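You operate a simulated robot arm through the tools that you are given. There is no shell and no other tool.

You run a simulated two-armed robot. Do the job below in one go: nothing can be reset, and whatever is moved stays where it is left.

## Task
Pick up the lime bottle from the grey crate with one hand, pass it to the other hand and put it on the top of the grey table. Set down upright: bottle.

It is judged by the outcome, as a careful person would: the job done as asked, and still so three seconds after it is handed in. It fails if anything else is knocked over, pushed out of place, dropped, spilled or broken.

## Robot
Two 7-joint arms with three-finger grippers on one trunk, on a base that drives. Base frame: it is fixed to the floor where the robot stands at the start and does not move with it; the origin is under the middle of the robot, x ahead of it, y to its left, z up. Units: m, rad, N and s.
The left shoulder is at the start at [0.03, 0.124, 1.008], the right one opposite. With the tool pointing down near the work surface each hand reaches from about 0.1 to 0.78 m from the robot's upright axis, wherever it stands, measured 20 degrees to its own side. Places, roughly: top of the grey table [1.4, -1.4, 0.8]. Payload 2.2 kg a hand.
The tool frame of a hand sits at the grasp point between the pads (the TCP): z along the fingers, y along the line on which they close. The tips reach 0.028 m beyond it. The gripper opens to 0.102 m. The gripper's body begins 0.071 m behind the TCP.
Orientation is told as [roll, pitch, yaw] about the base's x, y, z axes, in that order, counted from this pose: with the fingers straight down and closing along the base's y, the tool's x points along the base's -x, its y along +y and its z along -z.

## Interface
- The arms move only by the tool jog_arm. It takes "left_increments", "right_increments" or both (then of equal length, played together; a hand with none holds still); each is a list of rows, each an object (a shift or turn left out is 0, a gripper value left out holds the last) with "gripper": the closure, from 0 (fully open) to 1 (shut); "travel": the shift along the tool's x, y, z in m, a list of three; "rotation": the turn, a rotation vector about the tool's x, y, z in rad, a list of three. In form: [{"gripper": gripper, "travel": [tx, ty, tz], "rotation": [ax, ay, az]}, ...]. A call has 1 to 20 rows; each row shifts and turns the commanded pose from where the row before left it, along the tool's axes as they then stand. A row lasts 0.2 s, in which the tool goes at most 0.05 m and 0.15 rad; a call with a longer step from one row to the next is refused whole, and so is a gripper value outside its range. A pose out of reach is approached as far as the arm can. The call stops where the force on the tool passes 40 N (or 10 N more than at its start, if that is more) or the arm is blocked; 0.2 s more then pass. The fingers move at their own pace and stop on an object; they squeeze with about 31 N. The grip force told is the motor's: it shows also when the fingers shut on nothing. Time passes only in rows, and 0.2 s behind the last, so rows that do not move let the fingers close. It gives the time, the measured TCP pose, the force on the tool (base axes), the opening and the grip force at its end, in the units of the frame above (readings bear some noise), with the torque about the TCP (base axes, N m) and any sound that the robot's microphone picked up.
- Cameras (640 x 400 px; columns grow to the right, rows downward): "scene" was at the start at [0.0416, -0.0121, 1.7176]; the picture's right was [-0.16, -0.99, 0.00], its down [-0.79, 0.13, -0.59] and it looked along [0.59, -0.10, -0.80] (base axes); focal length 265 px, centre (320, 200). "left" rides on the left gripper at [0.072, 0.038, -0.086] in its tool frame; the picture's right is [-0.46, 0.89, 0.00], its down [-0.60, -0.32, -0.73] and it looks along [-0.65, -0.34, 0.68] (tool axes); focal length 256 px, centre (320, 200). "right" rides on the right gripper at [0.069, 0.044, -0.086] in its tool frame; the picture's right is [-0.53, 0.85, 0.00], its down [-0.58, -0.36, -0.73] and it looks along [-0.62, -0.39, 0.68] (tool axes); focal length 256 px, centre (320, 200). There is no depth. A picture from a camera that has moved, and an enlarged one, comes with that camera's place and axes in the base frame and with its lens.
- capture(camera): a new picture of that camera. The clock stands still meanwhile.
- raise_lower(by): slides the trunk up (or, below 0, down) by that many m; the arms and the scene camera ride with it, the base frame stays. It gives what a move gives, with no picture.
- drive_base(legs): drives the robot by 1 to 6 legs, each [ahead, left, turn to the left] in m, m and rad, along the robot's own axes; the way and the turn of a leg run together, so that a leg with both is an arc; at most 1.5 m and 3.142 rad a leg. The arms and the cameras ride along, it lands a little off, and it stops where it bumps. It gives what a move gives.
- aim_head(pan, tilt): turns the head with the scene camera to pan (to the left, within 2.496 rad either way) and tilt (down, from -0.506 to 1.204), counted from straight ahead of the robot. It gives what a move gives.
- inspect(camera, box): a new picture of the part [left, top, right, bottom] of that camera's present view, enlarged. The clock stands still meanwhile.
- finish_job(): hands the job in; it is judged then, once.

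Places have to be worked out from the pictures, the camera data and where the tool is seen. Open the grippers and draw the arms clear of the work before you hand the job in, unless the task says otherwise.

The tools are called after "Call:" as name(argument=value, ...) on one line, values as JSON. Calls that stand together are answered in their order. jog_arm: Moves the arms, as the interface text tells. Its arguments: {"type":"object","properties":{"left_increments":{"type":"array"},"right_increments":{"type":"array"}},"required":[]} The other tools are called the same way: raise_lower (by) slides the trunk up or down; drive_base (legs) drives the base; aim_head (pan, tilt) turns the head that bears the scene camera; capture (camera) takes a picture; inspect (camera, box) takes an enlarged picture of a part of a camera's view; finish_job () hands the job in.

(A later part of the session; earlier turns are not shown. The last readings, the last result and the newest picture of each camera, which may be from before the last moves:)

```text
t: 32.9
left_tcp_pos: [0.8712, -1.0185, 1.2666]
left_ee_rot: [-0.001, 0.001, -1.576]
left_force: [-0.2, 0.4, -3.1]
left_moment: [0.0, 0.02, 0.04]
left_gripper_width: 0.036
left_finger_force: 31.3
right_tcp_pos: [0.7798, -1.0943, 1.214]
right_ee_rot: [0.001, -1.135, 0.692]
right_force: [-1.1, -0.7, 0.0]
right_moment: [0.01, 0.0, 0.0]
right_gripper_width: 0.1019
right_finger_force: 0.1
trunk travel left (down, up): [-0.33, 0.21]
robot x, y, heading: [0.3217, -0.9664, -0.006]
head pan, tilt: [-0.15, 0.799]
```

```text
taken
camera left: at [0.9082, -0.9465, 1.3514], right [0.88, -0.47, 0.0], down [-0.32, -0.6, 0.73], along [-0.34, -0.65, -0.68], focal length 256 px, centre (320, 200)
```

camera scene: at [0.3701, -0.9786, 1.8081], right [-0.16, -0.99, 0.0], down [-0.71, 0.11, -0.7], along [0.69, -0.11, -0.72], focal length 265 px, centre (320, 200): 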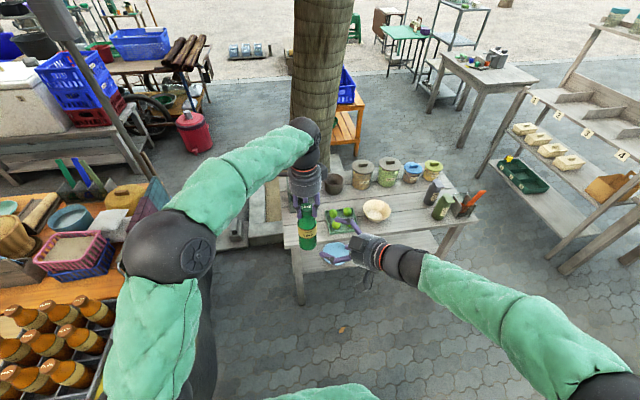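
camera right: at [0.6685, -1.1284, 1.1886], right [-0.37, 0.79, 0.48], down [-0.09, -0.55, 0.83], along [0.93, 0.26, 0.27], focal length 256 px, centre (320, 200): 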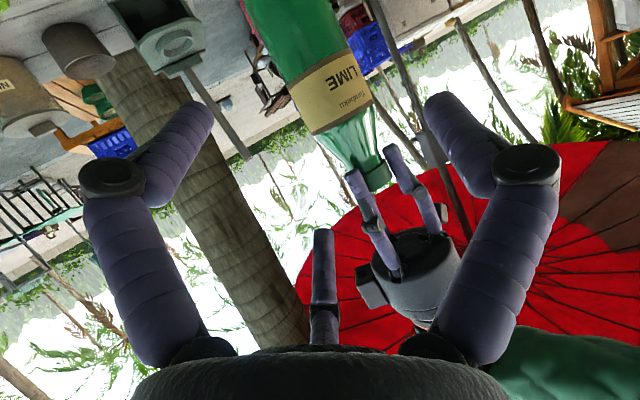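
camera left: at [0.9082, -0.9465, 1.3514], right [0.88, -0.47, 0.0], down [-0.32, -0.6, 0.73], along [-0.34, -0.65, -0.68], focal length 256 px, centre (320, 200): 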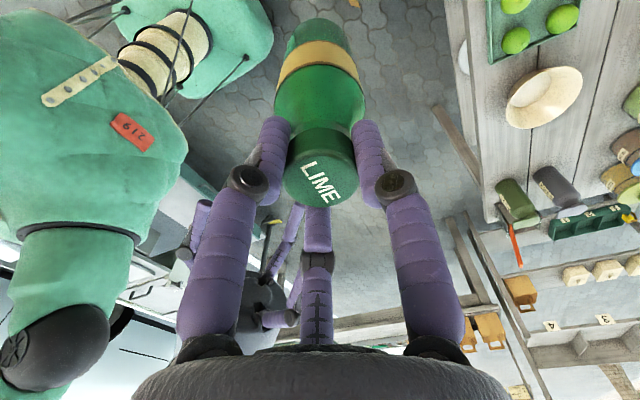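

Both arms are clear of each other and the bottle lies right between the right fingers. I slide the right hand forward along its fingers most of the way and check forces and picture.

Call:
jog_arm(right_increments=[{"travel": [-0.004, -0.008, 0.015]}, {"travel": [0, 0, 0.025]}, {"travel": [0, 0, 0.025]}, {"travel": [0, 0, 0.02]}, {}])

Call:
capture(camera="right")

Call:
inspect(camera="scene", box=[260, 160, 420, 280])

Call:
capture(camera="left")

```text
t: 34.1
left_tcp_pos: [0.871, -1.0189, 1.2658]
left_ee_rot: [0.0, 0.0, -1.574]
left_force: [1.1, 0.7, -2.8]
left_moment: [-0.02, 0.01, 0.0]
left_gripper_width: 0.0361
left_finger_force: 30.8
right_tcp_pos: [0.8446, -1.0487, 1.1846]
right_ee_rot: [-0.001, -1.135, 0.694]
right_force: [-0.6, -0.1, 0.0]
right_moment: [0.02, 0.0, 0.02]
right_gripper_width: 0.1023
right_finger_force: 0.1
trunk travel left (down, up): [-0.33, 0.21]
robot x, y, heading: [0.3202, -0.9682, -0.008]
head pan, tilt: [-0.15, 0.799]
```

```text
taken
camera right: at [0.734, -1.083, 1.1585], right [-0.37, 0.79, 0.48], down [-0.09, -0.55, 0.83], along [0.93, 0.26, 0.27], focal length 256 px, centre (320, 200)
```

right: 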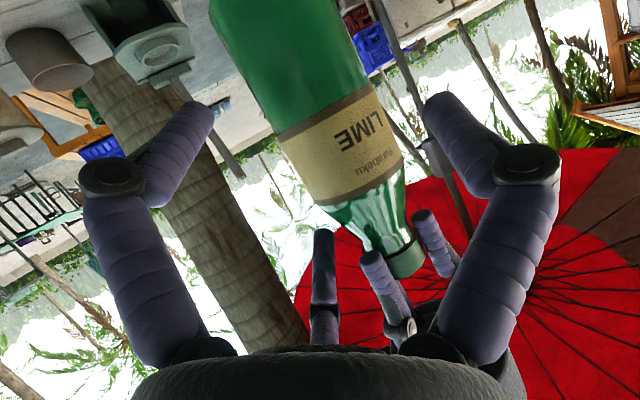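

```text
3.33 times, centred on (340, 220) of scene
camera zoom: at [0.3697, -0.9786, 1.8081], right [-0.15, -0.99, 0.0], down [-0.71, 0.11, -0.7], along [0.69, -0.11, -0.72], focal length 884 px, centre (253, 133)
```

zoom: 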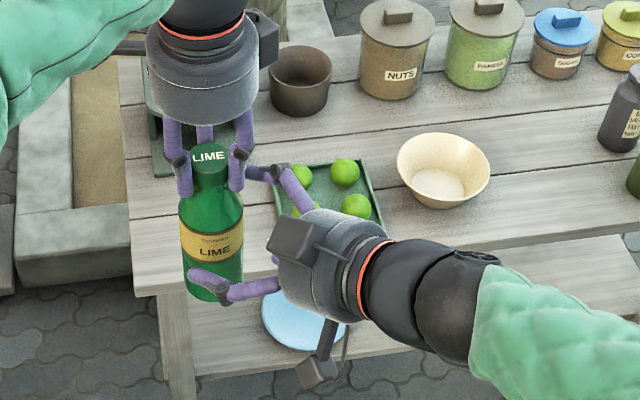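

```text
taken
camera left: at [0.9079, -0.9466, 1.3516], right [0.88, -0.47, 0.0], down [-0.32, -0.6, 0.73], along [-0.34, -0.65, -0.68], focal length 256 px, centre (320, 200)
```

left: 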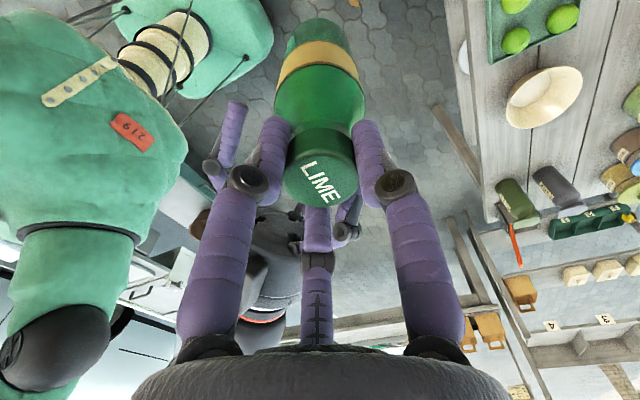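

No contact so far and the bottle sits between the open right fingers. I go the last 3.5 cm in small steps.

Call:
jog_arm(right_increments=[{"travel": [0, 0, 0.01]}, {"travel": [0, 0, 0.01]}, {"travel": [0, 0, 0.01]}, {"travel": [0, 0, 0.01]}, {}])

Call:
capture(camera="right")

Call:
inspect(camera="scene", box=[260, 160, 420, 280])

```text
t: 35.3
left_tcp_pos: [0.8698, -1.0194, 1.2664]
left_ee_rot: [0.001, 0.0, -1.575]
left_force: [0.7, -0.1, -3.2]
left_moment: [-0.02, -0.01, 0.03]
left_gripper_width: 0.0359
left_finger_force: 31.1
right_tcp_pos: [0.8729, -1.0264, 1.1673]
right_ee_rot: [0.0, -1.134, 0.694]
right_force: [0.1, 0.0, 0.5]
right_moment: [-0.03, 0.0, 0.02]
right_gripper_width: 0.1019
right_finger_force: 0.0
trunk travel left (down, up): [-0.33, 0.21]
robot x, y, heading: [0.3219, -0.9655, -0.006]
head pan, tilt: [-0.15, 0.799]
```

```text
taken
camera right: at [0.7624, -1.0617, 1.1419], right [-0.37, 0.79, 0.48], down [-0.09, -0.55, 0.83], along [0.93, 0.26, 0.27], focal length 256 px, centre (320, 200)
```

right: 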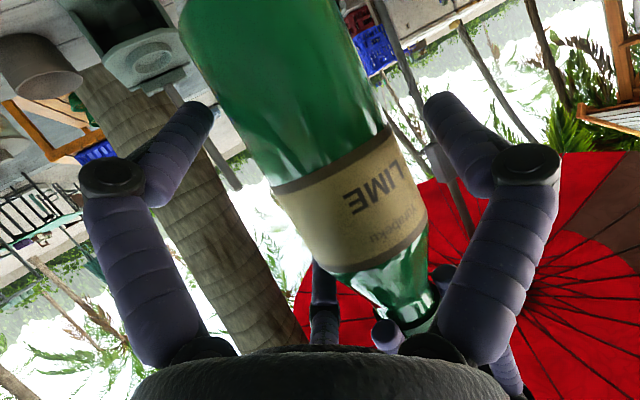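

```text
3.33 times, centred on (340, 220) of scene
camera zoom: at [0.3698, -0.9785, 1.8081], right [-0.15, -0.99, 0.0], down [-0.71, 0.11, -0.7], along [0.69, -0.11, -0.72], focal length 884 px, centre (253, 133)
```

zoom: 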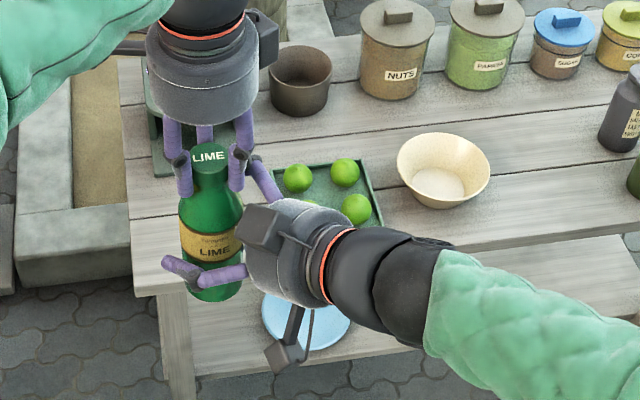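

No contact; the bottle axis is about 2 mm ahead of the right TCP and 7 mm to its +y side. I close the right gripper stepwise and watch at which opening it touches.

Call:
jog_arm(right_increments=[{"gripper": 0.15}, {"gripper": 0.18}, {"gripper": 0.2}, {"gripper": 0.2}])

Call:
jog_arm(right_increments=[{"gripper": 0.23}, {"gripper": 0.25}, {"gripper": 0.25}])

```text
t: 36.3
left_tcp_pos: [0.8707, -1.0203, 1.2666]
left_ee_rot: [-0.002, -0.001, -1.576]
left_force: [-1.9, 3.4, -1.3]
left_moment: [0.4, 0.27, -0.02]
left_gripper_width: 0.0358
left_finger_force: 30.7
right_tcp_pos: [0.8731, -1.0285, 1.1682]
right_ee_rot: [0.001, -1.136, 0.695]
right_force: [1.5, -1.6, -1.1]
right_moment: [-0.08, -0.1, -0.03]
right_gripper_width: 0.0838
right_finger_force: 1.4
trunk travel left (down, up): [-0.33, 0.21]
robot x, y, heading: [0.3237, -0.9688, -0.01]
head pan, tilt: [-0.15, 0.799]
```

```text
t: 37.1
left_tcp_pos: [0.8702, -1.0183, 1.2663]
left_ee_rot: [0.0, -0.001, -1.576]
left_force: [-1.1, 3.1, -1.4]
left_moment: [0.47, 0.23, 0.0]
left_gripper_width: 0.036
left_finger_force: 30.7
right_tcp_pos: [0.8739, -1.0282, 1.1671]
right_ee_rot: [0.0, -1.136, 0.695]
right_force: [2.0, -3.7, -1.0]
right_moment: [-0.14, -0.05, -0.03]
right_gripper_width: 0.0788
right_finger_force: 1.4
trunk travel left (down, up): [-0.33, 0.21]
robot x, y, heading: [0.3213, -0.969, -0.002]
head pan, tilt: [-0.15, 0.799]
```

Touch comes at about 0.083 m opening with the push toward the tool's +y, so the two lower fingers bear first; it behaves as a three-finger centring grip. I take a look and then ease the hand 2 mm to relieve the side push while closing further.

Call:
jog_arm(right_increments=[{"travel": [0, -0.002, 0], "gripper": 0.26}, {"travel": [0, -0.001, 0], "gripper": 0.28}, {"gripper": 0.28}])

Call:
inspect(camera="scene", box=[280, 180, 380, 260])

Call:
capture(camera="right")

```text
t: 37.9
left_tcp_pos: [0.8709, -1.0185, 1.2674]
left_ee_rot: [0.004, -0.002, -1.576]
left_force: [12.6, -7.8, -7.1]
left_moment: [-0.31, -0.45, -0.11]
left_gripper_width: 0.036
left_finger_force: 31.0
right_tcp_pos: [0.875, -1.0288, 1.1675]
right_ee_rot: [0.003, -1.136, 0.696]
right_force: [-11.9, 7.9, 3.7]
right_moment: [-0.38, -0.75, 0.19]
right_gripper_width: 0.0771
right_finger_force: 30.8
trunk travel left (down, up): [-0.33, 0.21]
robot x, y, heading: [0.3228, -0.9684, -0.005]
head pan, tilt: [-0.15, 0.799]
```

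```text
5.00 times, centred on (330, 220) of scene
camera zoom: at [0.3702, -0.9784, 1.8081], right [-0.15, -0.99, 0.0], down [-0.71, 0.11, -0.7], along [0.69, -0.11, -0.72], focal length 1326 px, centre (270, 100)
```

zoom: 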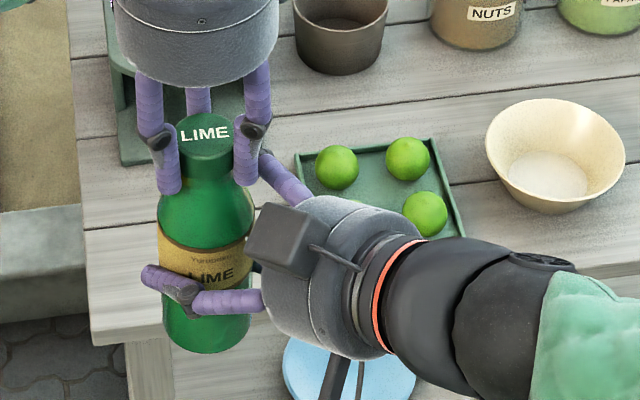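

```text
taken
camera right: at [0.7638, -1.0633, 1.1421], right [-0.37, 0.79, 0.49], down [-0.09, -0.55, 0.83], along [0.92, 0.27, 0.27], focal length 256 px, centre (320, 200)
```

right: 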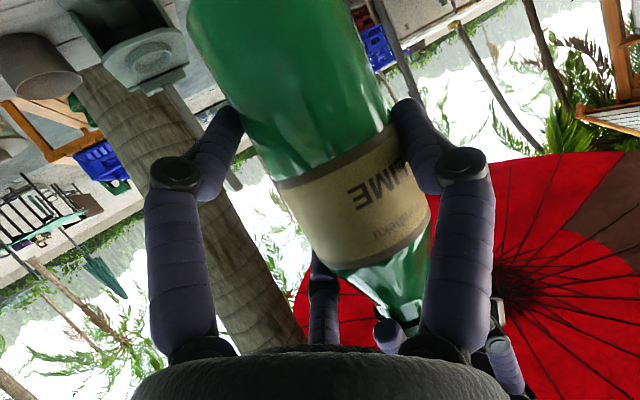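

The right hand has closed on the body: opening 0.077 m at 31 N, consistent with a three-finger grip on a 0.06 m body, but about 14 N of side load remains between the two hands. I shift the right hand back 2 mm to relieve it before letting go with the left.

Call:
jog_arm(right_increments=[{"travel": [0, 0.001, 0], "gripper": 0.35}, {"travel": [0, 0.001, 0], "gripper": 0.4}, {"gripper": 0.4}, {"gripper": 0.4}])

```text
t: 38.9
left_tcp_pos: [0.8715, -1.0186, 1.2664]
left_ee_rot: [-0.001, 0.001, -1.576]
left_force: [10.0, -5.9, -4.2]
left_moment: [0.02, -0.33, 0.01]
left_gripper_width: 0.0356
left_finger_force: 31.2
right_tcp_pos: [0.8739, -1.0271, 1.1678]
right_ee_rot: [0.001, -1.137, 0.696]
right_force: [-9.4, 6.4, 1.7]
right_moment: [-0.53, -0.58, 0.11]
right_gripper_width: 0.0766
right_finger_force: 31.4
trunk travel left (down, up): [-0.33, 0.21]
robot x, y, heading: [0.3214, -0.9625, -0.002]
head pan, tilt: [-0.15, 0.799]
```

The load fell to about 11 N, so I keep easing the right hand along its +y in small steps.

Call:
jog_arm(right_increments=[{"travel": [0, 0.0015, 0]}, {"travel": [0, 0.0015, 0]}, {"travel": [0, 0.001, 0]}, {}])

```text
t: 39.9
left_tcp_pos: [0.8707, -1.0175, 1.2659]
left_ee_rot: [-0.004, 0.002, -1.576]
left_force: [-6.0, 10.9, 1.5]
left_moment: [1.01, 0.44, -0.15]
left_gripper_width: 0.0359
left_finger_force: 30.9
right_tcp_pos: [0.8714, -1.0257, 1.1681]
right_ee_rot: [0.002, -1.136, 0.69]
right_force: [6.3, -10.7, -2.1]
right_moment: [0.0, 0.1, 0.08]
right_gripper_width: 0.0766
right_finger_force: 30.5
trunk travel left (down, up): [-0.33, 0.21]
robot x, y, heading: [0.3188, -0.9655, -0.005]
head pan, tilt: [-0.15, 0.799]
```

Overshot slightly (now about -12 N), so I step back 2 mm.

Call:
jog_arm(right_increments=[{"travel": [0, -0.001, 0]}, {"travel": [0, -0.001, 0]}, {}])

Call:
capture(camera="right")

Call:
capture(camera="left")

```text
t: 40.7
left_tcp_pos: [0.8712, -1.0186, 1.2652]
left_ee_rot: [0.0, 0.0, -1.576]
left_force: [-7.1, 7.8, 2.1]
left_moment: [0.78, 0.43, -0.14]
left_gripper_width: 0.0358
left_finger_force: 30.5
right_tcp_pos: [0.8725, -1.0264, 1.1676]
right_ee_rot: [0.001, -1.137, 0.694]
right_force: [6.7, -8.2, -2.3]
right_moment: [-0.1, 0.19, 0.06]
right_gripper_width: 0.0765
right_finger_force: 31.4
trunk travel left (down, up): [-0.33, 0.21]
robot x, y, heading: [0.3228, -0.9674, -0.003]
head pan, tilt: [-0.15, 0.799]
```

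```text
taken
camera right: at [0.7619, -1.0612, 1.142], right [-0.37, 0.79, 0.48], down [-0.09, -0.55, 0.83], along [0.93, 0.26, 0.27], focal length 256 px, centre (320, 200)
```

right: 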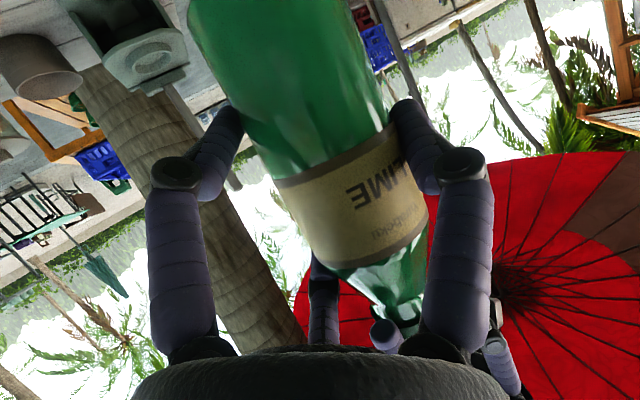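

```text
taken
camera left: at [0.9082, -0.9466, 1.3514], right [0.88, -0.47, 0.0], down [-0.32, -0.6, 0.73], along [-0.34, -0.65, -0.68], focal length 256 px, centre (320, 200)
```

left: 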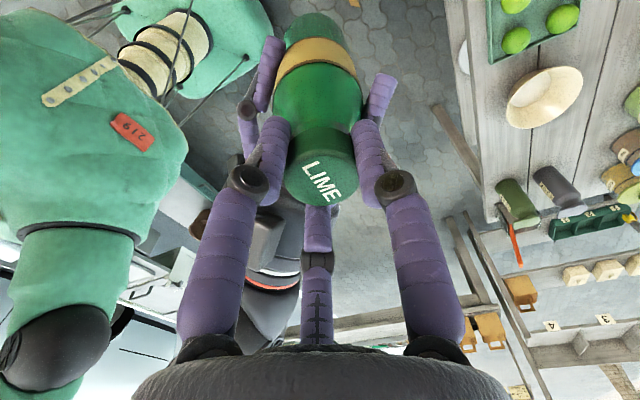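

Still about -10 N with some hysteresis; another 2 mm back in small steps.

Call:
jog_arm(right_increments=[{"travel": [0, -0.001, 0]}, {}, {}])

Call:
jog_arm(right_increments=[{"travel": [0, -0.0005, 0]}, {}, {}])

```text
t: 41.5
left_tcp_pos: [0.8725, -1.0192, 1.2652]
left_ee_rot: [0.001, 0.0, -1.576]
left_force: [1.3, 2.3, -3.4]
left_moment: [0.64, -0.14, -0.33]
left_gripper_width: 0.036
left_finger_force: 31.0
right_tcp_pos: [0.8726, -1.0268, 1.167]
right_ee_rot: [-0.002, -1.135, 0.698]
right_force: [-1.0, -1.8, -1.5]
right_moment: [-0.5, -0.02, 0.35]
right_gripper_width: 0.0764
right_finger_force: 31.1
trunk travel left (down, up): [-0.33, 0.21]
robot x, y, heading: [0.3227, -0.9632, -0.007]
head pan, tilt: [-0.15, 0.799]
```

```text
t: 42.3
left_tcp_pos: [0.871, -1.0182, 1.2656]
left_ee_rot: [0.0, -0.002, -1.575]
left_force: [6.0, -5.1, -5.2]
left_moment: [0.23, -0.39, -0.32]
left_gripper_width: 0.0358
left_finger_force: 30.9
right_tcp_pos: [0.873, -1.0279, 1.1677]
right_ee_rot: [-0.001, -1.136, 0.697]
right_force: [-4.7, 6.2, 3.0]
right_moment: [-0.79, -0.17, 0.36]
right_gripper_width: 0.0763
right_finger_force: 30.6
trunk travel left (down, up): [-0.33, 0.21]
robot x, y, heading: [0.3241, -0.9664, -0.006]
head pan, tilt: [-0.15, 0.799]
```

The side load is now small. I nudge 0.4 mm back toward zero, then open the left gripper only partway (0.06 m, clears the 0.036 m cap without swinging into the right hand) and watch the load pass to the right hand.

Call:
jog_arm(right_increments=[{"travel": [0, 0.0004, 0]}, {}, {}])

Call:
jog_arm(left_increments=[{"gripper": 0.6}, {"gripper": 0.5}, {"gripper": 0.41}, {"gripper": 0.41}, {"gripper": 0.41}])

Call:
inspect(camera="scene", box=[280, 170, 380, 260])

Call:
capture(camera="left")

```text
t: 43.1
left_tcp_pos: [0.8696, -1.0185, 1.2661]
left_ee_rot: [-0.001, 0.0, -1.574]
left_force: [6.2, -7.5, -7.3]
left_moment: [-0.26, -0.43, -0.28]
left_gripper_width: 0.0359
left_finger_force: 31.0
right_tcp_pos: [0.8735, -1.0263, 1.1678]
right_ee_rot: [0.003, -1.137, 0.695]
right_force: [-7.1, 6.8, 5.0]
right_moment: [-0.5, -0.18, 0.3]
right_gripper_width: 0.0766
right_finger_force: 31.2
trunk travel left (down, up): [-0.33, 0.21]
robot x, y, heading: [0.3202, -0.9626, -0.005]
head pan, tilt: [-0.15, 0.799]
```

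```text
t: 44.3
left_tcp_pos: [0.8707, -1.0193, 1.2666]
left_ee_rot: [0.002, -0.001, -1.575]
left_force: [-0.2, -0.6, 0.3]
left_moment: [0.01, 0.02, 0.04]
left_gripper_width: 0.0601
left_finger_force: 0.0
right_tcp_pos: [0.8732, -1.0275, 1.1676]
right_ee_rot: [0.0, -1.137, 0.695]
right_force: [0.5, -0.2, -0.7]
right_moment: [-0.02, -0.03, 0.01]
right_gripper_width: 0.0764
right_finger_force: 31.6
trunk travel left (down, up): [-0.33, 0.21]
robot x, y, heading: [0.3168, -0.9664, -0.006]
head pan, tilt: [-0.15, 0.799]
```

```text
4.44 times, centred on (330, 215) of scene
camera zoom: at [0.3702, -0.9784, 1.8081], right [-0.15, -0.99, 0.0], down [-0.71, 0.11, -0.7], along [0.69, -0.11, -0.72], focal length 1178 px, centre (276, 133)
```

zoom: 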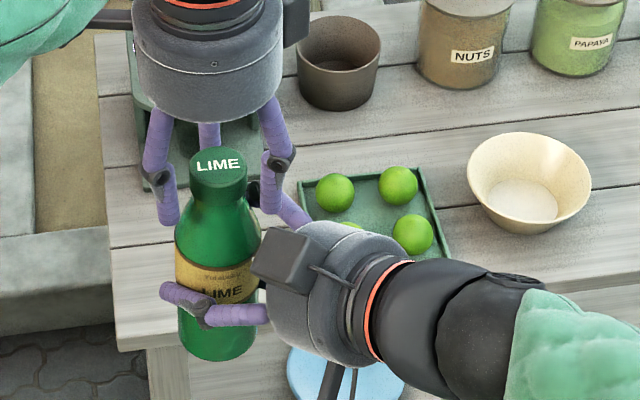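

```text
taken
camera left: at [0.9082, -0.9464, 1.3515], right [0.88, -0.47, 0.0], down [-0.32, -0.6, 0.73], along [-0.34, -0.65, -0.68], focal length 256 px, centre (320, 200)
```

left: 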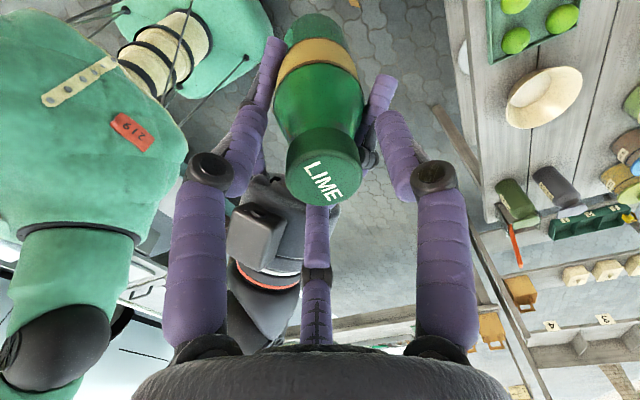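

The left fingers are open around the cap and the bottle stays put in the right hand. The right load reading looks low, so I let a moment pass and recheck before withdrawing.

Call:
jog_arm(right_increments=[{}, {}])

Call:
inspect(camera="scene", box=[280, 170, 380, 260])

Call:
capture(camera="right")

```text
t: 44.9
left_tcp_pos: [0.8711, -1.0186, 1.2661]
left_ee_rot: [0.0, 0.0, -1.575]
left_force: [0.2, -0.2, -0.2]
left_moment: [-0.02, 0.02, 0.02]
left_gripper_width: 0.0603
left_finger_force: 0.0
right_tcp_pos: [0.8736, -1.027, 1.1683]
right_ee_rot: [0.002, -1.136, 0.693]
right_force: [0.8, -0.1, 0.6]
right_moment: [-0.01, 0.02, 0.01]
right_gripper_width: 0.0763
right_finger_force: 30.2
trunk travel left (down, up): [-0.33, 0.21]
robot x, y, heading: [0.3205, -0.9651, -0.003]
head pan, tilt: [-0.15, 0.799]
```

```text
4.44 times, centred on (330, 215) of scene
camera zoom: at [0.3702, -0.9784, 1.8081], right [-0.15, -0.99, 0.0], down [-0.71, 0.11, -0.7], along [0.69, -0.11, -0.72], focal length 1178 px, centre (276, 133)
```

zoom: 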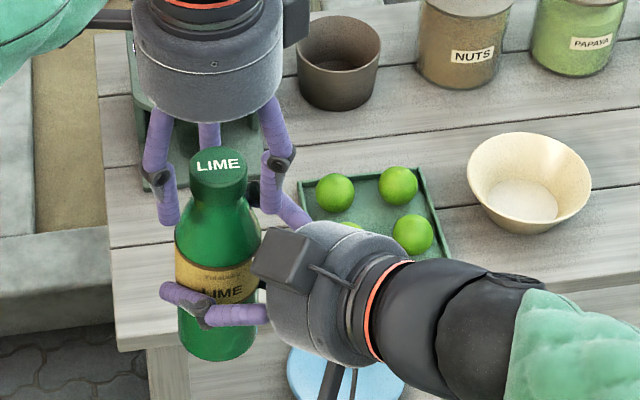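

```text
taken
camera right: at [0.7625, -1.0618, 1.1416], right [-0.37, 0.79, 0.48], down [-0.09, -0.55, 0.83], along [0.93, 0.26, 0.27], focal length 256 px, centre (320, 200)
```

right: 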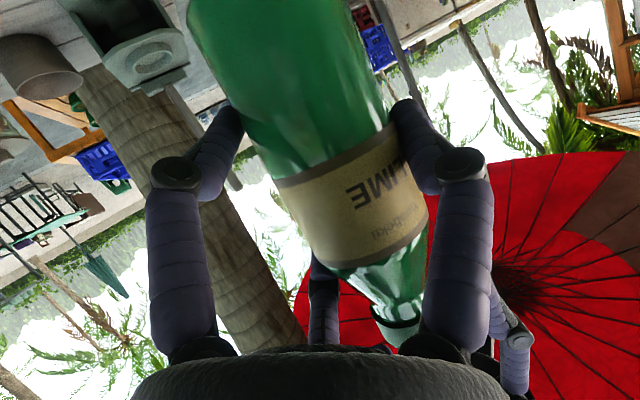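

The bottle is steady in the right hand (31 N grip) with the left hand unloaded. I withdraw the left hand straight up in small steps.

Call:
jog_arm(left_increments=[{"travel": [0, 0, -0.01]}, {"travel": [0, 0, -0.02]}, {"travel": [0, 0, -0.03]}, {"travel": [0, 0, -0.03]}, {"travel": [0, 0, -0.03]}])

Call:
capture(camera="left")

Call:
capture(camera="scene")

```text
t: 46.1
left_tcp_pos: [0.8708, -1.0182, 1.3825]
left_ee_rot: [-0.001, 0.0, -1.575]
left_force: [-0.3, 0.2, -0.5]
left_moment: [0.0, 0.0, -0.02]
left_gripper_width: 0.06
left_finger_force: 0.2
right_tcp_pos: [0.8738, -1.0269, 1.1678]
right_ee_rot: [-0.001, -1.137, 0.695]
right_force: [-0.1, -0.1, -0.3]
right_moment: [-0.04, -0.01, 0.01]
right_gripper_width: 0.0762
right_finger_force: 30.7
trunk travel left (down, up): [-0.33, 0.21]
robot x, y, heading: [0.3228, -0.9665, -0.006]
head pan, tilt: [-0.15, 0.799]
```

```text
taken
camera left: at [0.9092, -0.9461, 1.4693], right [0.88, -0.47, 0.0], down [-0.32, -0.6, 0.73], along [-0.34, -0.65, -0.68], focal length 256 px, centre (320, 200)
```

left: 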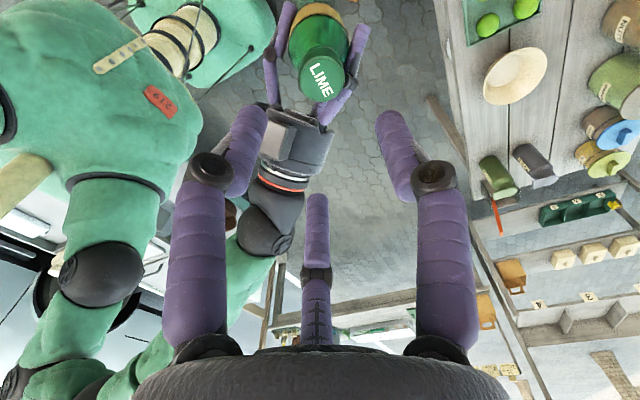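

```text
taken
camera scene: at [0.37, -0.9786, 1.8081], right [-0.15, -0.99, 0.0], down [-0.71, 0.11, -0.7], along [0.69, -0.11, -0.72], focal length 265 px, centre (320, 200)
```

scene: 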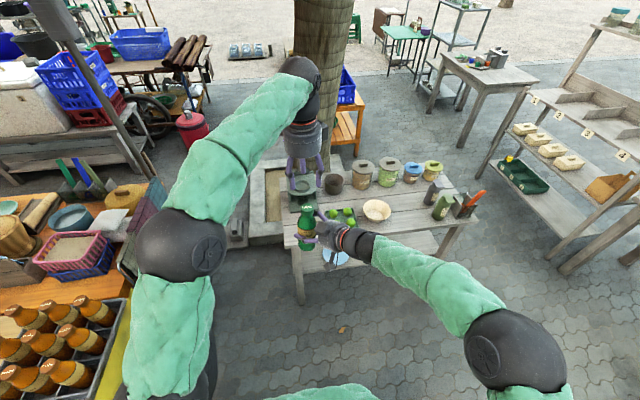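

The right hand alone now holds the bottle upright. I move the left arm away to the left, then turn the right hand about the vertical so it points straight ahead, shifting it to its own side.

Call:
jog_arm(left_increments=[{"travel": [0.04, 0, -0.01]}, {"travel": [0.045, -0.02, 0]}, {"travel": [0.045, -0.02, 0]}, {"travel": [0.045, -0.02, 0], "gripper": 0.2}, {"travel": [0.045, -0.02, 0], "gripper": 0}, {"travel": [0.03, -0.02, 0], "gripper": 0}])

Call:
jog_arm(right_increments=[{"rotation": [0.0631, 0, 0.0294]}, {"rotation": [0.0631, 0, 0.0294]}, {"rotation": [0.0631, 0, 0.0294]}, {"rotation": [0.0631, 0, 0.0294]}, {"rotation": [0.0631, 0, 0.0294]}, {}])

Call:
capture(camera="scene")

Call:
capture(camera="right")

```text
t: 47.5
left_tcp_pos: [0.7718, -0.7687, 1.3958]
left_ee_rot: [0.0, 0.001, -1.577]
left_force: [-1.1, 0.1, 0.5]
left_moment: [-0.02, -0.05, 0.02]
left_gripper_width: 0.1018
left_finger_force: 0.1
right_tcp_pos: [0.873, -1.0265, 1.1672]
right_ee_rot: [-0.002, -1.135, 0.696]
right_force: [0.6, -0.2, 0.7]
right_moment: [-0.05, 0.0, -0.03]
right_gripper_width: 0.076
right_finger_force: 31.4
trunk travel left (down, up): [-0.33, 0.21]
robot x, y, heading: [0.3237, -0.9659, -0.008]
head pan, tilt: [-0.15, 0.799]
```

```text
t: 48.9
left_tcp_pos: [0.7726, -0.7692, 1.3946]
left_ee_rot: [0.0, 0.0, -1.577]
left_force: [0.6, 1.2, -0.4]
left_moment: [-0.02, -0.01, -0.01]
left_gripper_width: 0.102
left_finger_force: 0.1
right_tcp_pos: [0.8811, -1.0579, 1.1801]
right_ee_rot: [0.028, -1.13, 0.34]
right_force: [-0.3, 0.1, -4.1]
right_moment: [-0.02, 0.02, -0.01]
right_gripper_width: 0.0764
right_finger_force: 31.3
right hand out of reach, approached as far as the arm can: row 4, 5
trunk travel left (down, up): [-0.33, 0.21]
robot x, y, heading: [0.3177, -0.9677, -0.008]
head pan, tilt: [-0.15, 0.799]
```

```text
taken
camera scene: at [0.3703, -0.9777, 1.8081], right [-0.15, -0.99, 0.0], down [-0.71, 0.11, -0.7], along [0.69, -0.11, -0.72], focal length 265 px, centre (320, 200)
```

scene: 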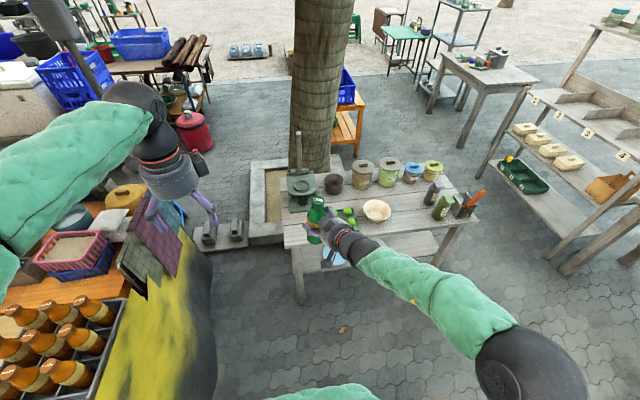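

```text
taken
camera right: at [0.7646, -1.0556, 1.1555], right [-0.09, 0.87, 0.49], down [-0.26, -0.5, 0.83], along [0.96, -0.05, 0.26], focal length 256 px, centre (320, 200)
```

right: 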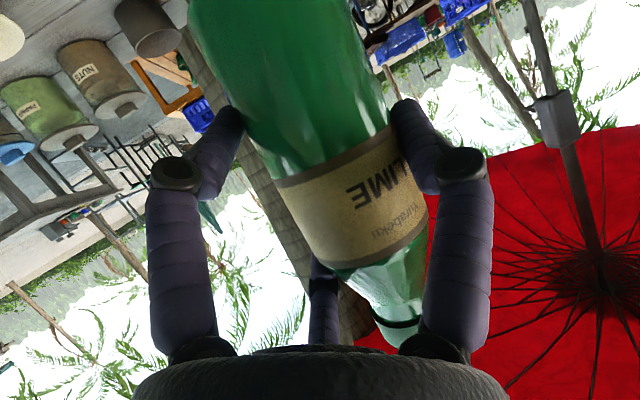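

The bottle is secure (−4 N load felt), but the arm nears its limit with this heading so close to the centre. I shift the right hand about 0.19 m toward its own side, where pointing ahead is easier.

Call:
jog_arm(right_increments=[{"travel": [0.0078, -0.0337, -0.0168]}, {"travel": [0.0078, -0.0337, -0.0168]}, {"travel": [0.0078, -0.0337, -0.0168]}, {"travel": [0.0078, -0.0337, -0.0168]}, {"travel": [0.0078, -0.0337, -0.0168]}, {}])

Call:
capture(camera="scene")

```text
t: 50.3
left_tcp_pos: [0.774, -0.7683, 1.3945]
left_ee_rot: [0.0, 0.0, -1.577]
left_force: [-0.9, -1.0, -1.1]
left_moment: [-0.06, -0.02, 0.0]
left_gripper_width: 0.102
left_finger_force: 0.1
right_tcp_pos: [0.8519, -1.2487, 1.1802]
right_ee_rot: [0.004, -1.136, 0.345]
right_force: [0.8, 0.7, -3.1]
right_moment: [-0.03, -0.02, -0.04]
right_gripper_width: 0.0761
right_finger_force: 31.4
trunk travel left (down, up): [-0.33, 0.21]
robot x, y, heading: [0.3216, -0.965, -0.002]
head pan, tilt: [-0.15, 0.799]
```

```text
taken
camera scene: at [0.37, -0.9778, 1.8081], right [-0.15, -0.99, 0.0], down [-0.71, 0.11, -0.7], along [0.69, -0.11, -0.72], focal length 265 px, centre (320, 200)
```

scene: 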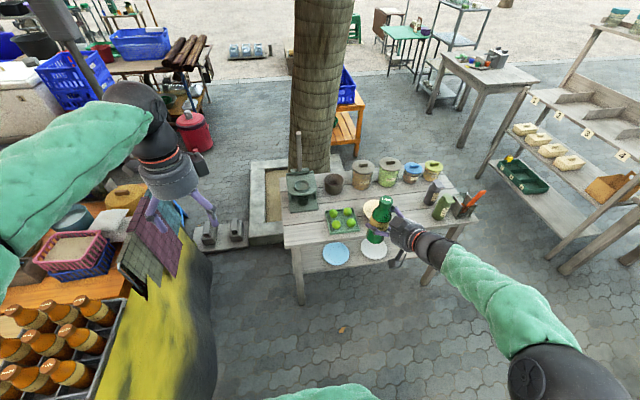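

The hand is back on its commanded pose at robot-frame (0.53, -0.28). I try turning it another 0.2 rad toward straight ahead.

Call:
jog_arm(right_increments=[{"rotation": [0.0454, 0, 0.0211]}, {"rotation": [0.0454, 0, 0.0211]}, {"rotation": [0.0454, 0, 0.0211]}, {"rotation": [0.0454, 0, 0.0211]}, {}])

Call:
inspect(camera="scene", box=[270, 140, 500, 290])

Call:
capture(camera="right")

```text
t: 51.5
left_tcp_pos: [0.7735, -0.7692, 1.3954]
left_ee_rot: [0.0, 0.0, -1.576]
left_force: [0.4, 0.1, 0.8]
left_moment: [0.01, -0.01, 0.01]
left_gripper_width: 0.102
left_finger_force: 0.2
right_tcp_pos: [0.8521, -1.2493, 1.1797]
right_ee_rot: [0.002, -1.137, 0.144]
right_force: [0.2, -1.0, -3.1]
right_moment: [-0.03, 0.04, -0.01]
right_gripper_width: 0.0762
right_finger_force: 30.9
trunk travel left (down, up): [-0.33, 0.21]
robot x, y, heading: [0.319, -0.9676, -0.006]
head pan, tilt: [-0.15, 0.799]
```

```text
2.67 times, centred on (385, 215) of scene
camera zoom: at [0.3702, -0.9787, 1.8081], right [-0.15, -0.99, 0.0], down [-0.71, 0.11, -0.7], along [0.69, -0.11, -0.72], focal length 707 px, centre (147, 160)
```

zoom: 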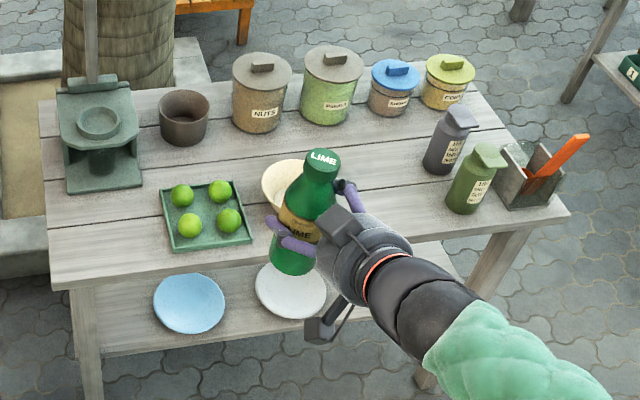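

```text
taken
camera right: at [0.7391, -1.2209, 1.1544], right [0.1, 0.87, 0.48], down [-0.36, -0.42, 0.83], along [0.93, -0.26, 0.27], focal length 256 px, centre (320, 200)
```

right: 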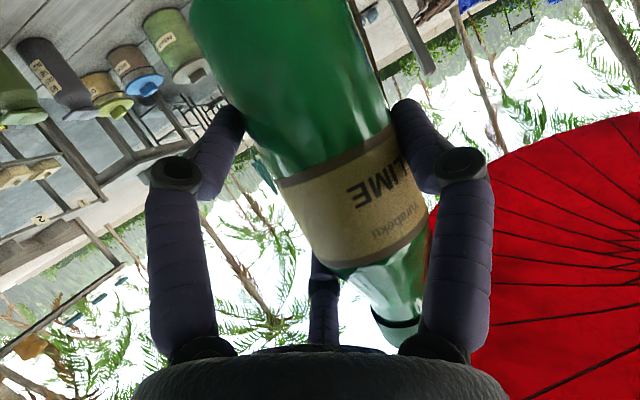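

The right hand now points nearly straight ahead with the bottle upright. The free gap on the table is y from -1.70 to -1.47 with the front edge at x ≈ 1.106, so I aim the bottle at (1.175, -1.585). I first tuck the left arm back, then drive right and part of the way forward.

Call:
jog_arm(left_increments=[{"travel": [0.0125, -0.04, 0.015]}, {"travel": [0.0125, -0.04, 0.015]}, {"travel": [0.0125, -0.04, 0.015]}, {"travel": [0.0125, -0.04, 0.015]}, {}])

Call:
drive_base(legs=[[0, -0.344, 0], [0.15, 0, 0]])

Call:
aim_head(pan=-0.35, tilt=0.85)

Call:
capture(camera="scene")

```text
t: 52.7
left_tcp_pos: [0.615, -0.7181, 1.3326]
left_ee_rot: [-0.003, 0.0, -1.577]
left_force: [0.5, 0.3, 0.2]
left_moment: [0.03, 0.07, 0.0]
left_gripper_width: 0.1021
left_finger_force: 0.0
right_tcp_pos: [0.8525, -1.2486, 1.1784]
right_ee_rot: [0.002, -1.135, 0.146]
right_force: [1.1, -0.1, -3.6]
right_moment: [-0.03, 0.04, 0.03]
right_gripper_width: 0.0765
right_finger_force: 30.4
trunk travel left (down, up): [-0.33, 0.21]
robot x, y, heading: [0.32, -0.9641, -0.008]
head pan, tilt: [-0.15, 0.799]
```

```text
t: 55.9
left_tcp_pos: [0.7602, -1.0547, 1.3324]
left_ee_rot: [-0.001, 0.003, -1.575]
left_force: [0.5, -0.2, -0.4]
left_moment: [0.05, 0.03, -0.02]
left_gripper_width: 0.1022
left_finger_force: 0.0
right_tcp_pos: [1.0008, -1.5846, 1.1793]
right_ee_rot: [0.002, -1.133, 0.145]
right_force: [-0.1, -1.0, -3.0]
right_moment: [-0.02, 0.02, -0.04]
right_gripper_width: 0.0763
right_finger_force: 31.5
trunk travel left (down, up): [-0.33, 0.21]
robot x, y, heading: [0.4671, -1.3038, -0.009]
head pan, tilt: [-0.15, 0.799]
```

```text
t: 56.6
left_tcp_pos: [0.7584, -1.0556, 1.3321]
left_ee_rot: [0.0, -0.001, -1.575]
left_force: [-0.2, -0.1, 0.3]
left_moment: [0.02, -0.02, 0.03]
left_gripper_width: 0.1019
left_finger_force: 0.0
right_tcp_pos: [0.9993, -1.5856, 1.1795]
right_ee_rot: [0.002, -1.136, 0.144]
right_force: [-0.6, 0.0, -3.2]
right_moment: [-0.04, 0.0, 0.01]
right_gripper_width: 0.0761
right_finger_force: 30.9
trunk travel left (down, up): [-0.33, 0.21]
robot x, y, heading: [0.4675, -1.3011, -0.009]
head pan, tilt: [-0.351, 0.85]
```

```text
taken
camera scene: at [0.5102, -1.3297, 1.8041], right [-0.35, -0.94, 0.0], down [-0.7, 0.26, -0.66], along [0.62, -0.23, -0.75], focal length 265 px, centre (320, 200)
```

scene: 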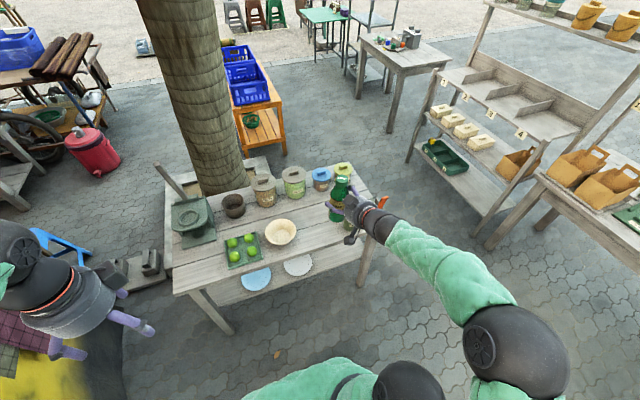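

The bottle is at about (1.00, -1.58), still outside the table edge. I zoom in to re-measure the free spot from this nearer viewpoint.

Call:
inspect(camera="scene", box=[220, 150, 420, 290])

Call:
capture(camera="right")

```text
2.86 times, centred on (320, 220) of scene
camera zoom: at [0.5102, -1.3297, 1.8041], right [-0.35, -0.94, 0.0], down [-0.7, 0.26, -0.66], along [0.62, -0.23, -0.75], focal length 757 px, centre (320, 143)
```

zoom: 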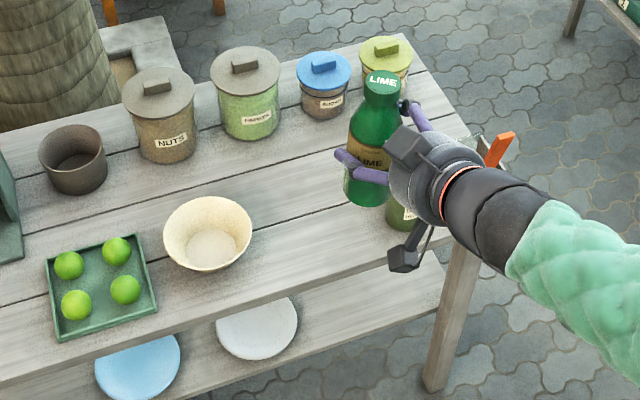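

```text
taken
camera right: at [0.8856, -1.5575, 1.1546], right [0.1, 0.87, 0.48], down [-0.36, -0.42, 0.83], along [0.93, -0.26, 0.27], focal length 256 px, centre (320, 200)
```

right: 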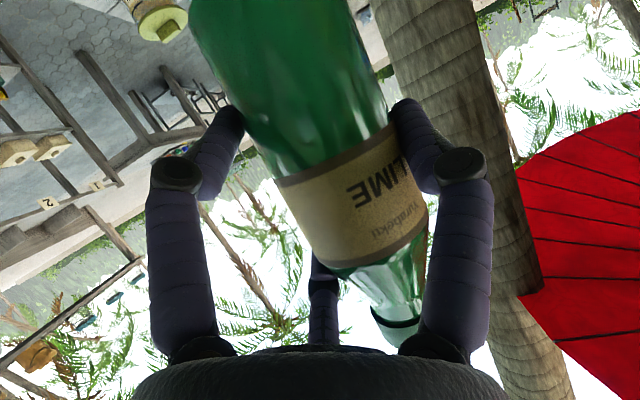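

I measure the front edge and free gap more exactly with a tighter zoom.

Call:
inspect(camera="scene", box=[280, 200, 380, 270])

Call:
aim_head(pan=-0.55, tilt=0.85)

Call:
inspect(camera="scene", box=[200, 120, 400, 260])

```text
5.71 times, centred on (330, 235) of scene
camera zoom: at [0.5102, -1.3297, 1.8041], right [-0.35, -0.94, 0.0], down [-0.7, 0.26, -0.66], along [0.62, -0.23, -0.75], focal length 1515 px, centre (263, 0)
```

zoom: 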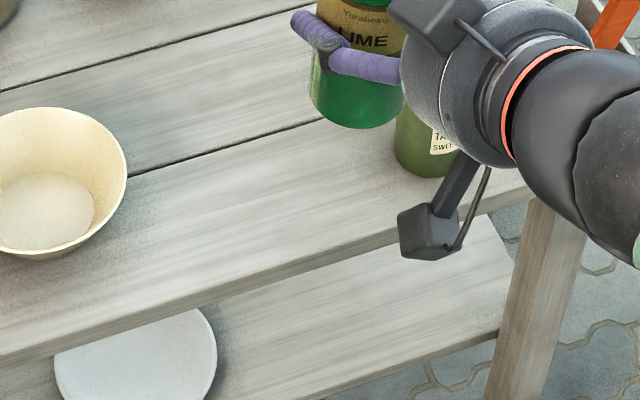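

```text
t: 57.3
left_tcp_pos: [0.7594, -1.0566, 1.3328]
left_ee_rot: [-0.001, -0.001, -1.576]
left_force: [-0.4, -0.7, -0.3]
left_moment: [0.0, -0.01, 0.01]
left_gripper_width: 0.1021
left_finger_force: 0.0
right_tcp_pos: [0.9991, -1.5861, 1.1805]
right_ee_rot: [0.003, -1.136, 0.143]
right_force: [0.0, -0.6, -2.9]
right_moment: [-0.03, 0.01, -0.01]
right_gripper_width: 0.0764
right_finger_force: 31.1
trunk travel left (down, up): [-0.33, 0.21]
robot x, y, heading: [0.4656, -1.3037, -0.006]
head pan, tilt: [-0.55, 0.85]
```

```text
2.86 times, centred on (300, 190) of scene
camera zoom: at [0.5042, -1.3437, 1.8041], right [-0.53, -0.85, 0.0], down [-0.64, 0.4, -0.66], along [0.56, -0.35, -0.75], focal length 757 px, centre (377, 229)
```

zoom: 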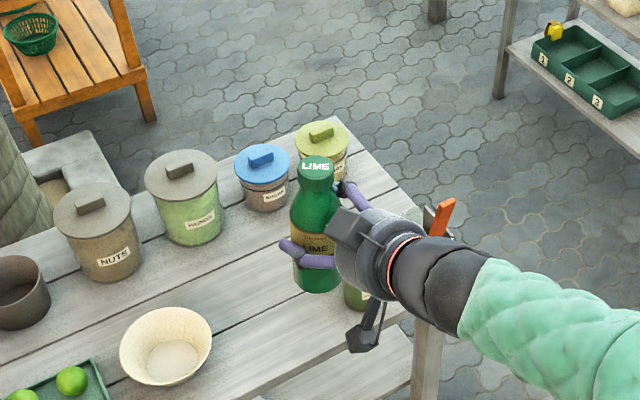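

The gap centre is y ≈ -1.583 and the edge x ≈ 1.10. I drive forward 0.175 m so the bottle hangs high above (1.175, -1.583).

Call:
drive_base(legs=[[0.175, -0.004, 0]])

Call:
capture(camera="scene")

```text
t: 58.8
left_tcp_pos: [0.9361, -1.0607, 1.3327]
left_ee_rot: [-0.002, -0.001, -1.576]
left_force: [0.5, 0.6, 0.5]
left_moment: [0.0, 0.04, -0.02]
left_gripper_width: 0.102
left_finger_force: 0.0
right_tcp_pos: [1.1764, -1.5886, 1.18]
right_ee_rot: [0.003, -1.134, 0.144]
right_force: [1.0, -0.5, -4.2]
right_moment: [-0.02, 0.04, -0.02]
right_gripper_width: 0.0761
right_finger_force: 30.9
trunk travel left (down, up): [-0.33, 0.21]
robot x, y, heading: [0.641, -1.3076, -0.007]
head pan, tilt: [-0.55, 0.85]
```

```text
taken
camera scene: at [0.6811, -1.3485, 1.804], right [-0.53, -0.85, 0.0], down [-0.64, 0.4, -0.66], along [0.56, -0.35, -0.75], focal length 265 px, centre (320, 200)
```

scene: 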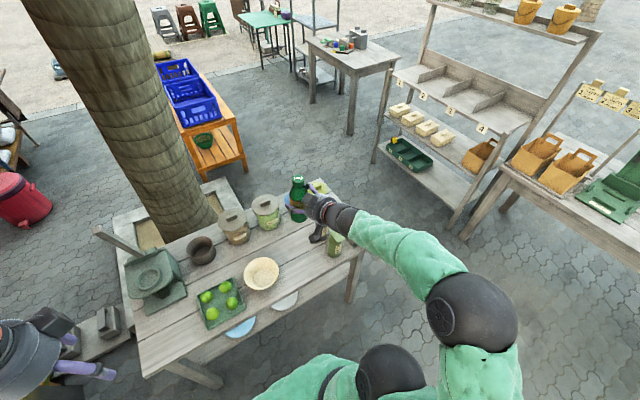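

The bottle is over the free spot at (1.179, -1.580), bottom near z = 1.10. I lower the trunk 0.2 m and check clearances before going farther down.

Call:
raise_lower(by=-0.2)

Call:
aim_head(pan=-0.6, tilt=0.8)

Call:
capture(camera="scene")

Call:
inspect(camera="scene", box=[200, 130, 400, 270])

Call:
capture(camera="right")

Call:
capture(camera="left")

```text
t: 61.0
left_tcp_pos: [0.9363, -1.0594, 1.1323]
left_ee_rot: [0.001, 0.0, -1.574]
left_force: [0.2, 0.0, 0.5]
left_moment: [-0.01, 0.02, -0.03]
left_gripper_width: 0.102
left_finger_force: 0.1
right_tcp_pos: [1.1745, -1.5891, 0.9796]
right_ee_rot: [0.002, -1.136, 0.148]
right_force: [0.6, 0.2, -3.6]
right_moment: [-0.03, 0.02, 0.0]
right_gripper_width: 0.0761
right_finger_force: 30.9
trunk travel left (down, up): [-0.13, 0.41]
robot x, y, heading: [0.6461, -1.3051, -0.007]
head pan, tilt: [-0.55, 0.85]
```

```text
t: 61.6
left_tcp_pos: [0.9343, -1.0606, 1.1325]
left_ee_rot: [0.001, 0.0, -1.573]
left_force: [0.1, -0.1, -0.3]
left_moment: [0.0, 0.0, 0.0]
left_gripper_width: 0.1022
left_finger_force: 0.1
right_tcp_pos: [1.1753, -1.5894, 0.9799]
right_ee_rot: [0.0, -1.136, 0.145]
right_force: [-0.5, 0.1, -2.3]
right_moment: [-0.05, -0.01, -0.02]
right_gripper_width: 0.0765
right_finger_force: 30.8
trunk travel left (down, up): [-0.13, 0.41]
robot x, y, heading: [0.6399, -1.3048, -0.006]
head pan, tilt: [-0.6, 0.799]
```

```text
taken
camera scene: at [0.6793, -1.3532, 1.6081], right [-0.57, -0.82, 0.0], down [-0.59, 0.41, -0.7], along [0.57, -0.4, -0.72], focal length 265 px, centre (320, 200)
```

scene: 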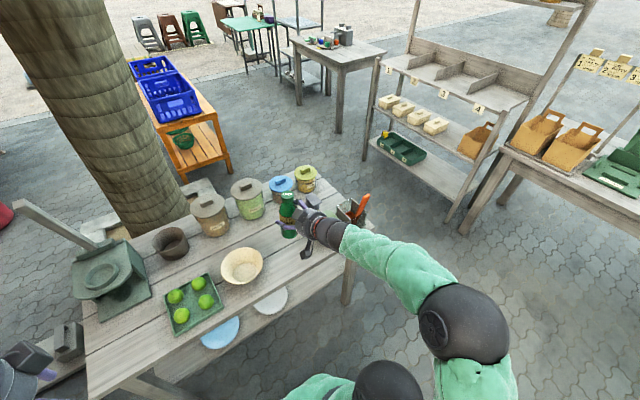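

```text
2.86 times, centred on (300, 200) of scene
camera zoom: at [0.6793, -1.3532, 1.6081], right [-0.57, -0.82, 0.0], down [-0.59, 0.41, -0.7], along [0.57, -0.4, -0.72], focal length 757 px, centre (377, 200)
```

zoom: 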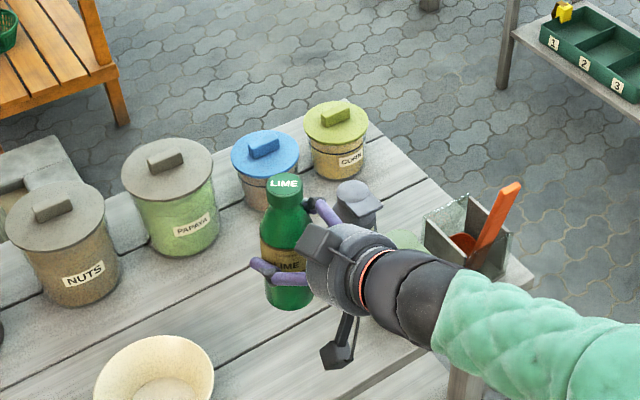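

```text
taken
camera right: at [1.0617, -1.5617, 0.9544], right [0.1, 0.87, 0.48], down [-0.36, -0.42, 0.83], along [0.93, -0.26, 0.27], focal length 256 px, centre (320, 200)
```

right: 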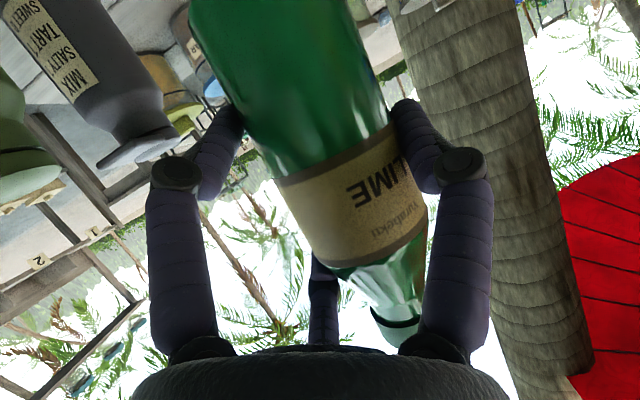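

```text
taken
camera left: at [0.9723, -0.988, 1.2181], right [0.88, -0.47, 0.0], down [-0.32, -0.6, 0.73], along [-0.34, -0.65, -0.68], focal length 256 px, centre (320, 200)
```

left: 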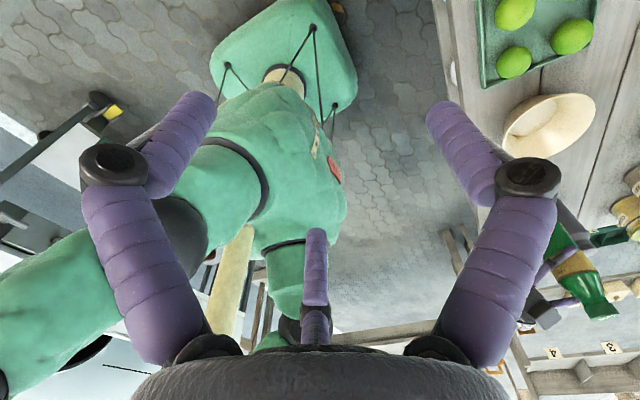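

Clearances look fine: the olive bottle stays about 5 cm from the hand and nothing is beneath the lime bottle (bottom near z = 0.90). I lower the trunk another 0.11 m and look again.

Call:
raise_lower(by=-0.11)

Call:
inspect(camera="scene", box=[200, 130, 400, 270])

Call:
capture(camera="left")

```text
t: 63.0
left_tcp_pos: [0.9346, -1.0601, 1.0237]
left_ee_rot: [0.0, 0.001, -1.574]
left_force: [-0.6, -0.6, -1.0]
left_moment: [0.0, 0.0, 0.06]
left_gripper_width: 0.1022
left_finger_force: 0.0
right_tcp_pos: [1.1751, -1.5902, 0.87]
right_ee_rot: [0.003, -1.136, 0.147]
right_force: [0.1, 0.6, -3.0]
right_moment: [-0.02, 0.01, 0.0]
right_gripper_width: 0.0761
right_finger_force: 30.8
trunk travel left (down, up): [-0.02, 0.52]
robot x, y, heading: [0.6401, -1.3084, -0.004]
head pan, tilt: [-0.6, 0.799]
```

```text
2.86 times, centred on (300, 200) of scene
camera zoom: at [0.6791, -1.3532, 1.4982], right [-0.57, -0.82, 0.0], down [-0.59, 0.41, -0.7], along [0.57, -0.4, -0.72], focal length 757 px, centre (377, 200)
```

zoom: 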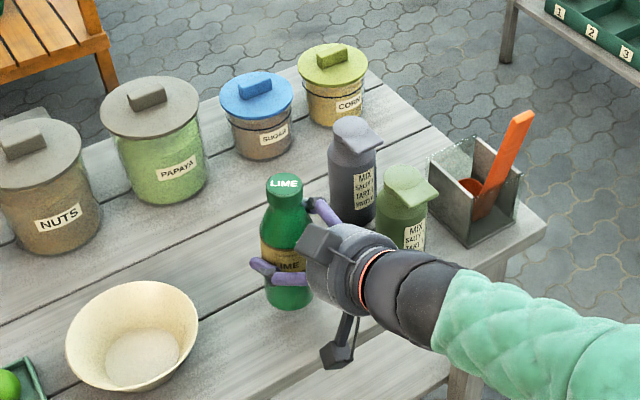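

```text
taken
camera left: at [0.9722, -0.988, 1.1084], right [0.88, -0.47, 0.0], down [-0.32, -0.6, 0.73], along [-0.34, -0.65, -0.68], focal length 256 px, centre (320, 200)
```

left: 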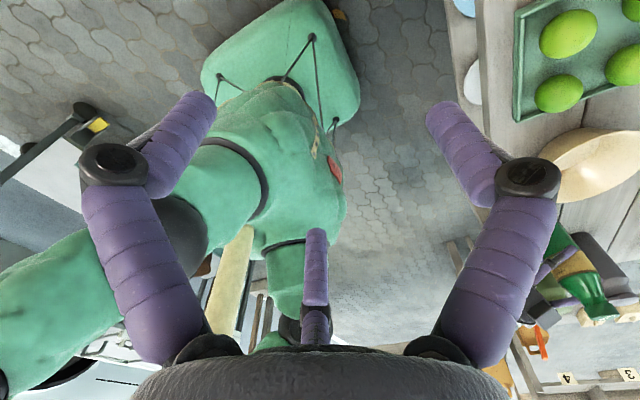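

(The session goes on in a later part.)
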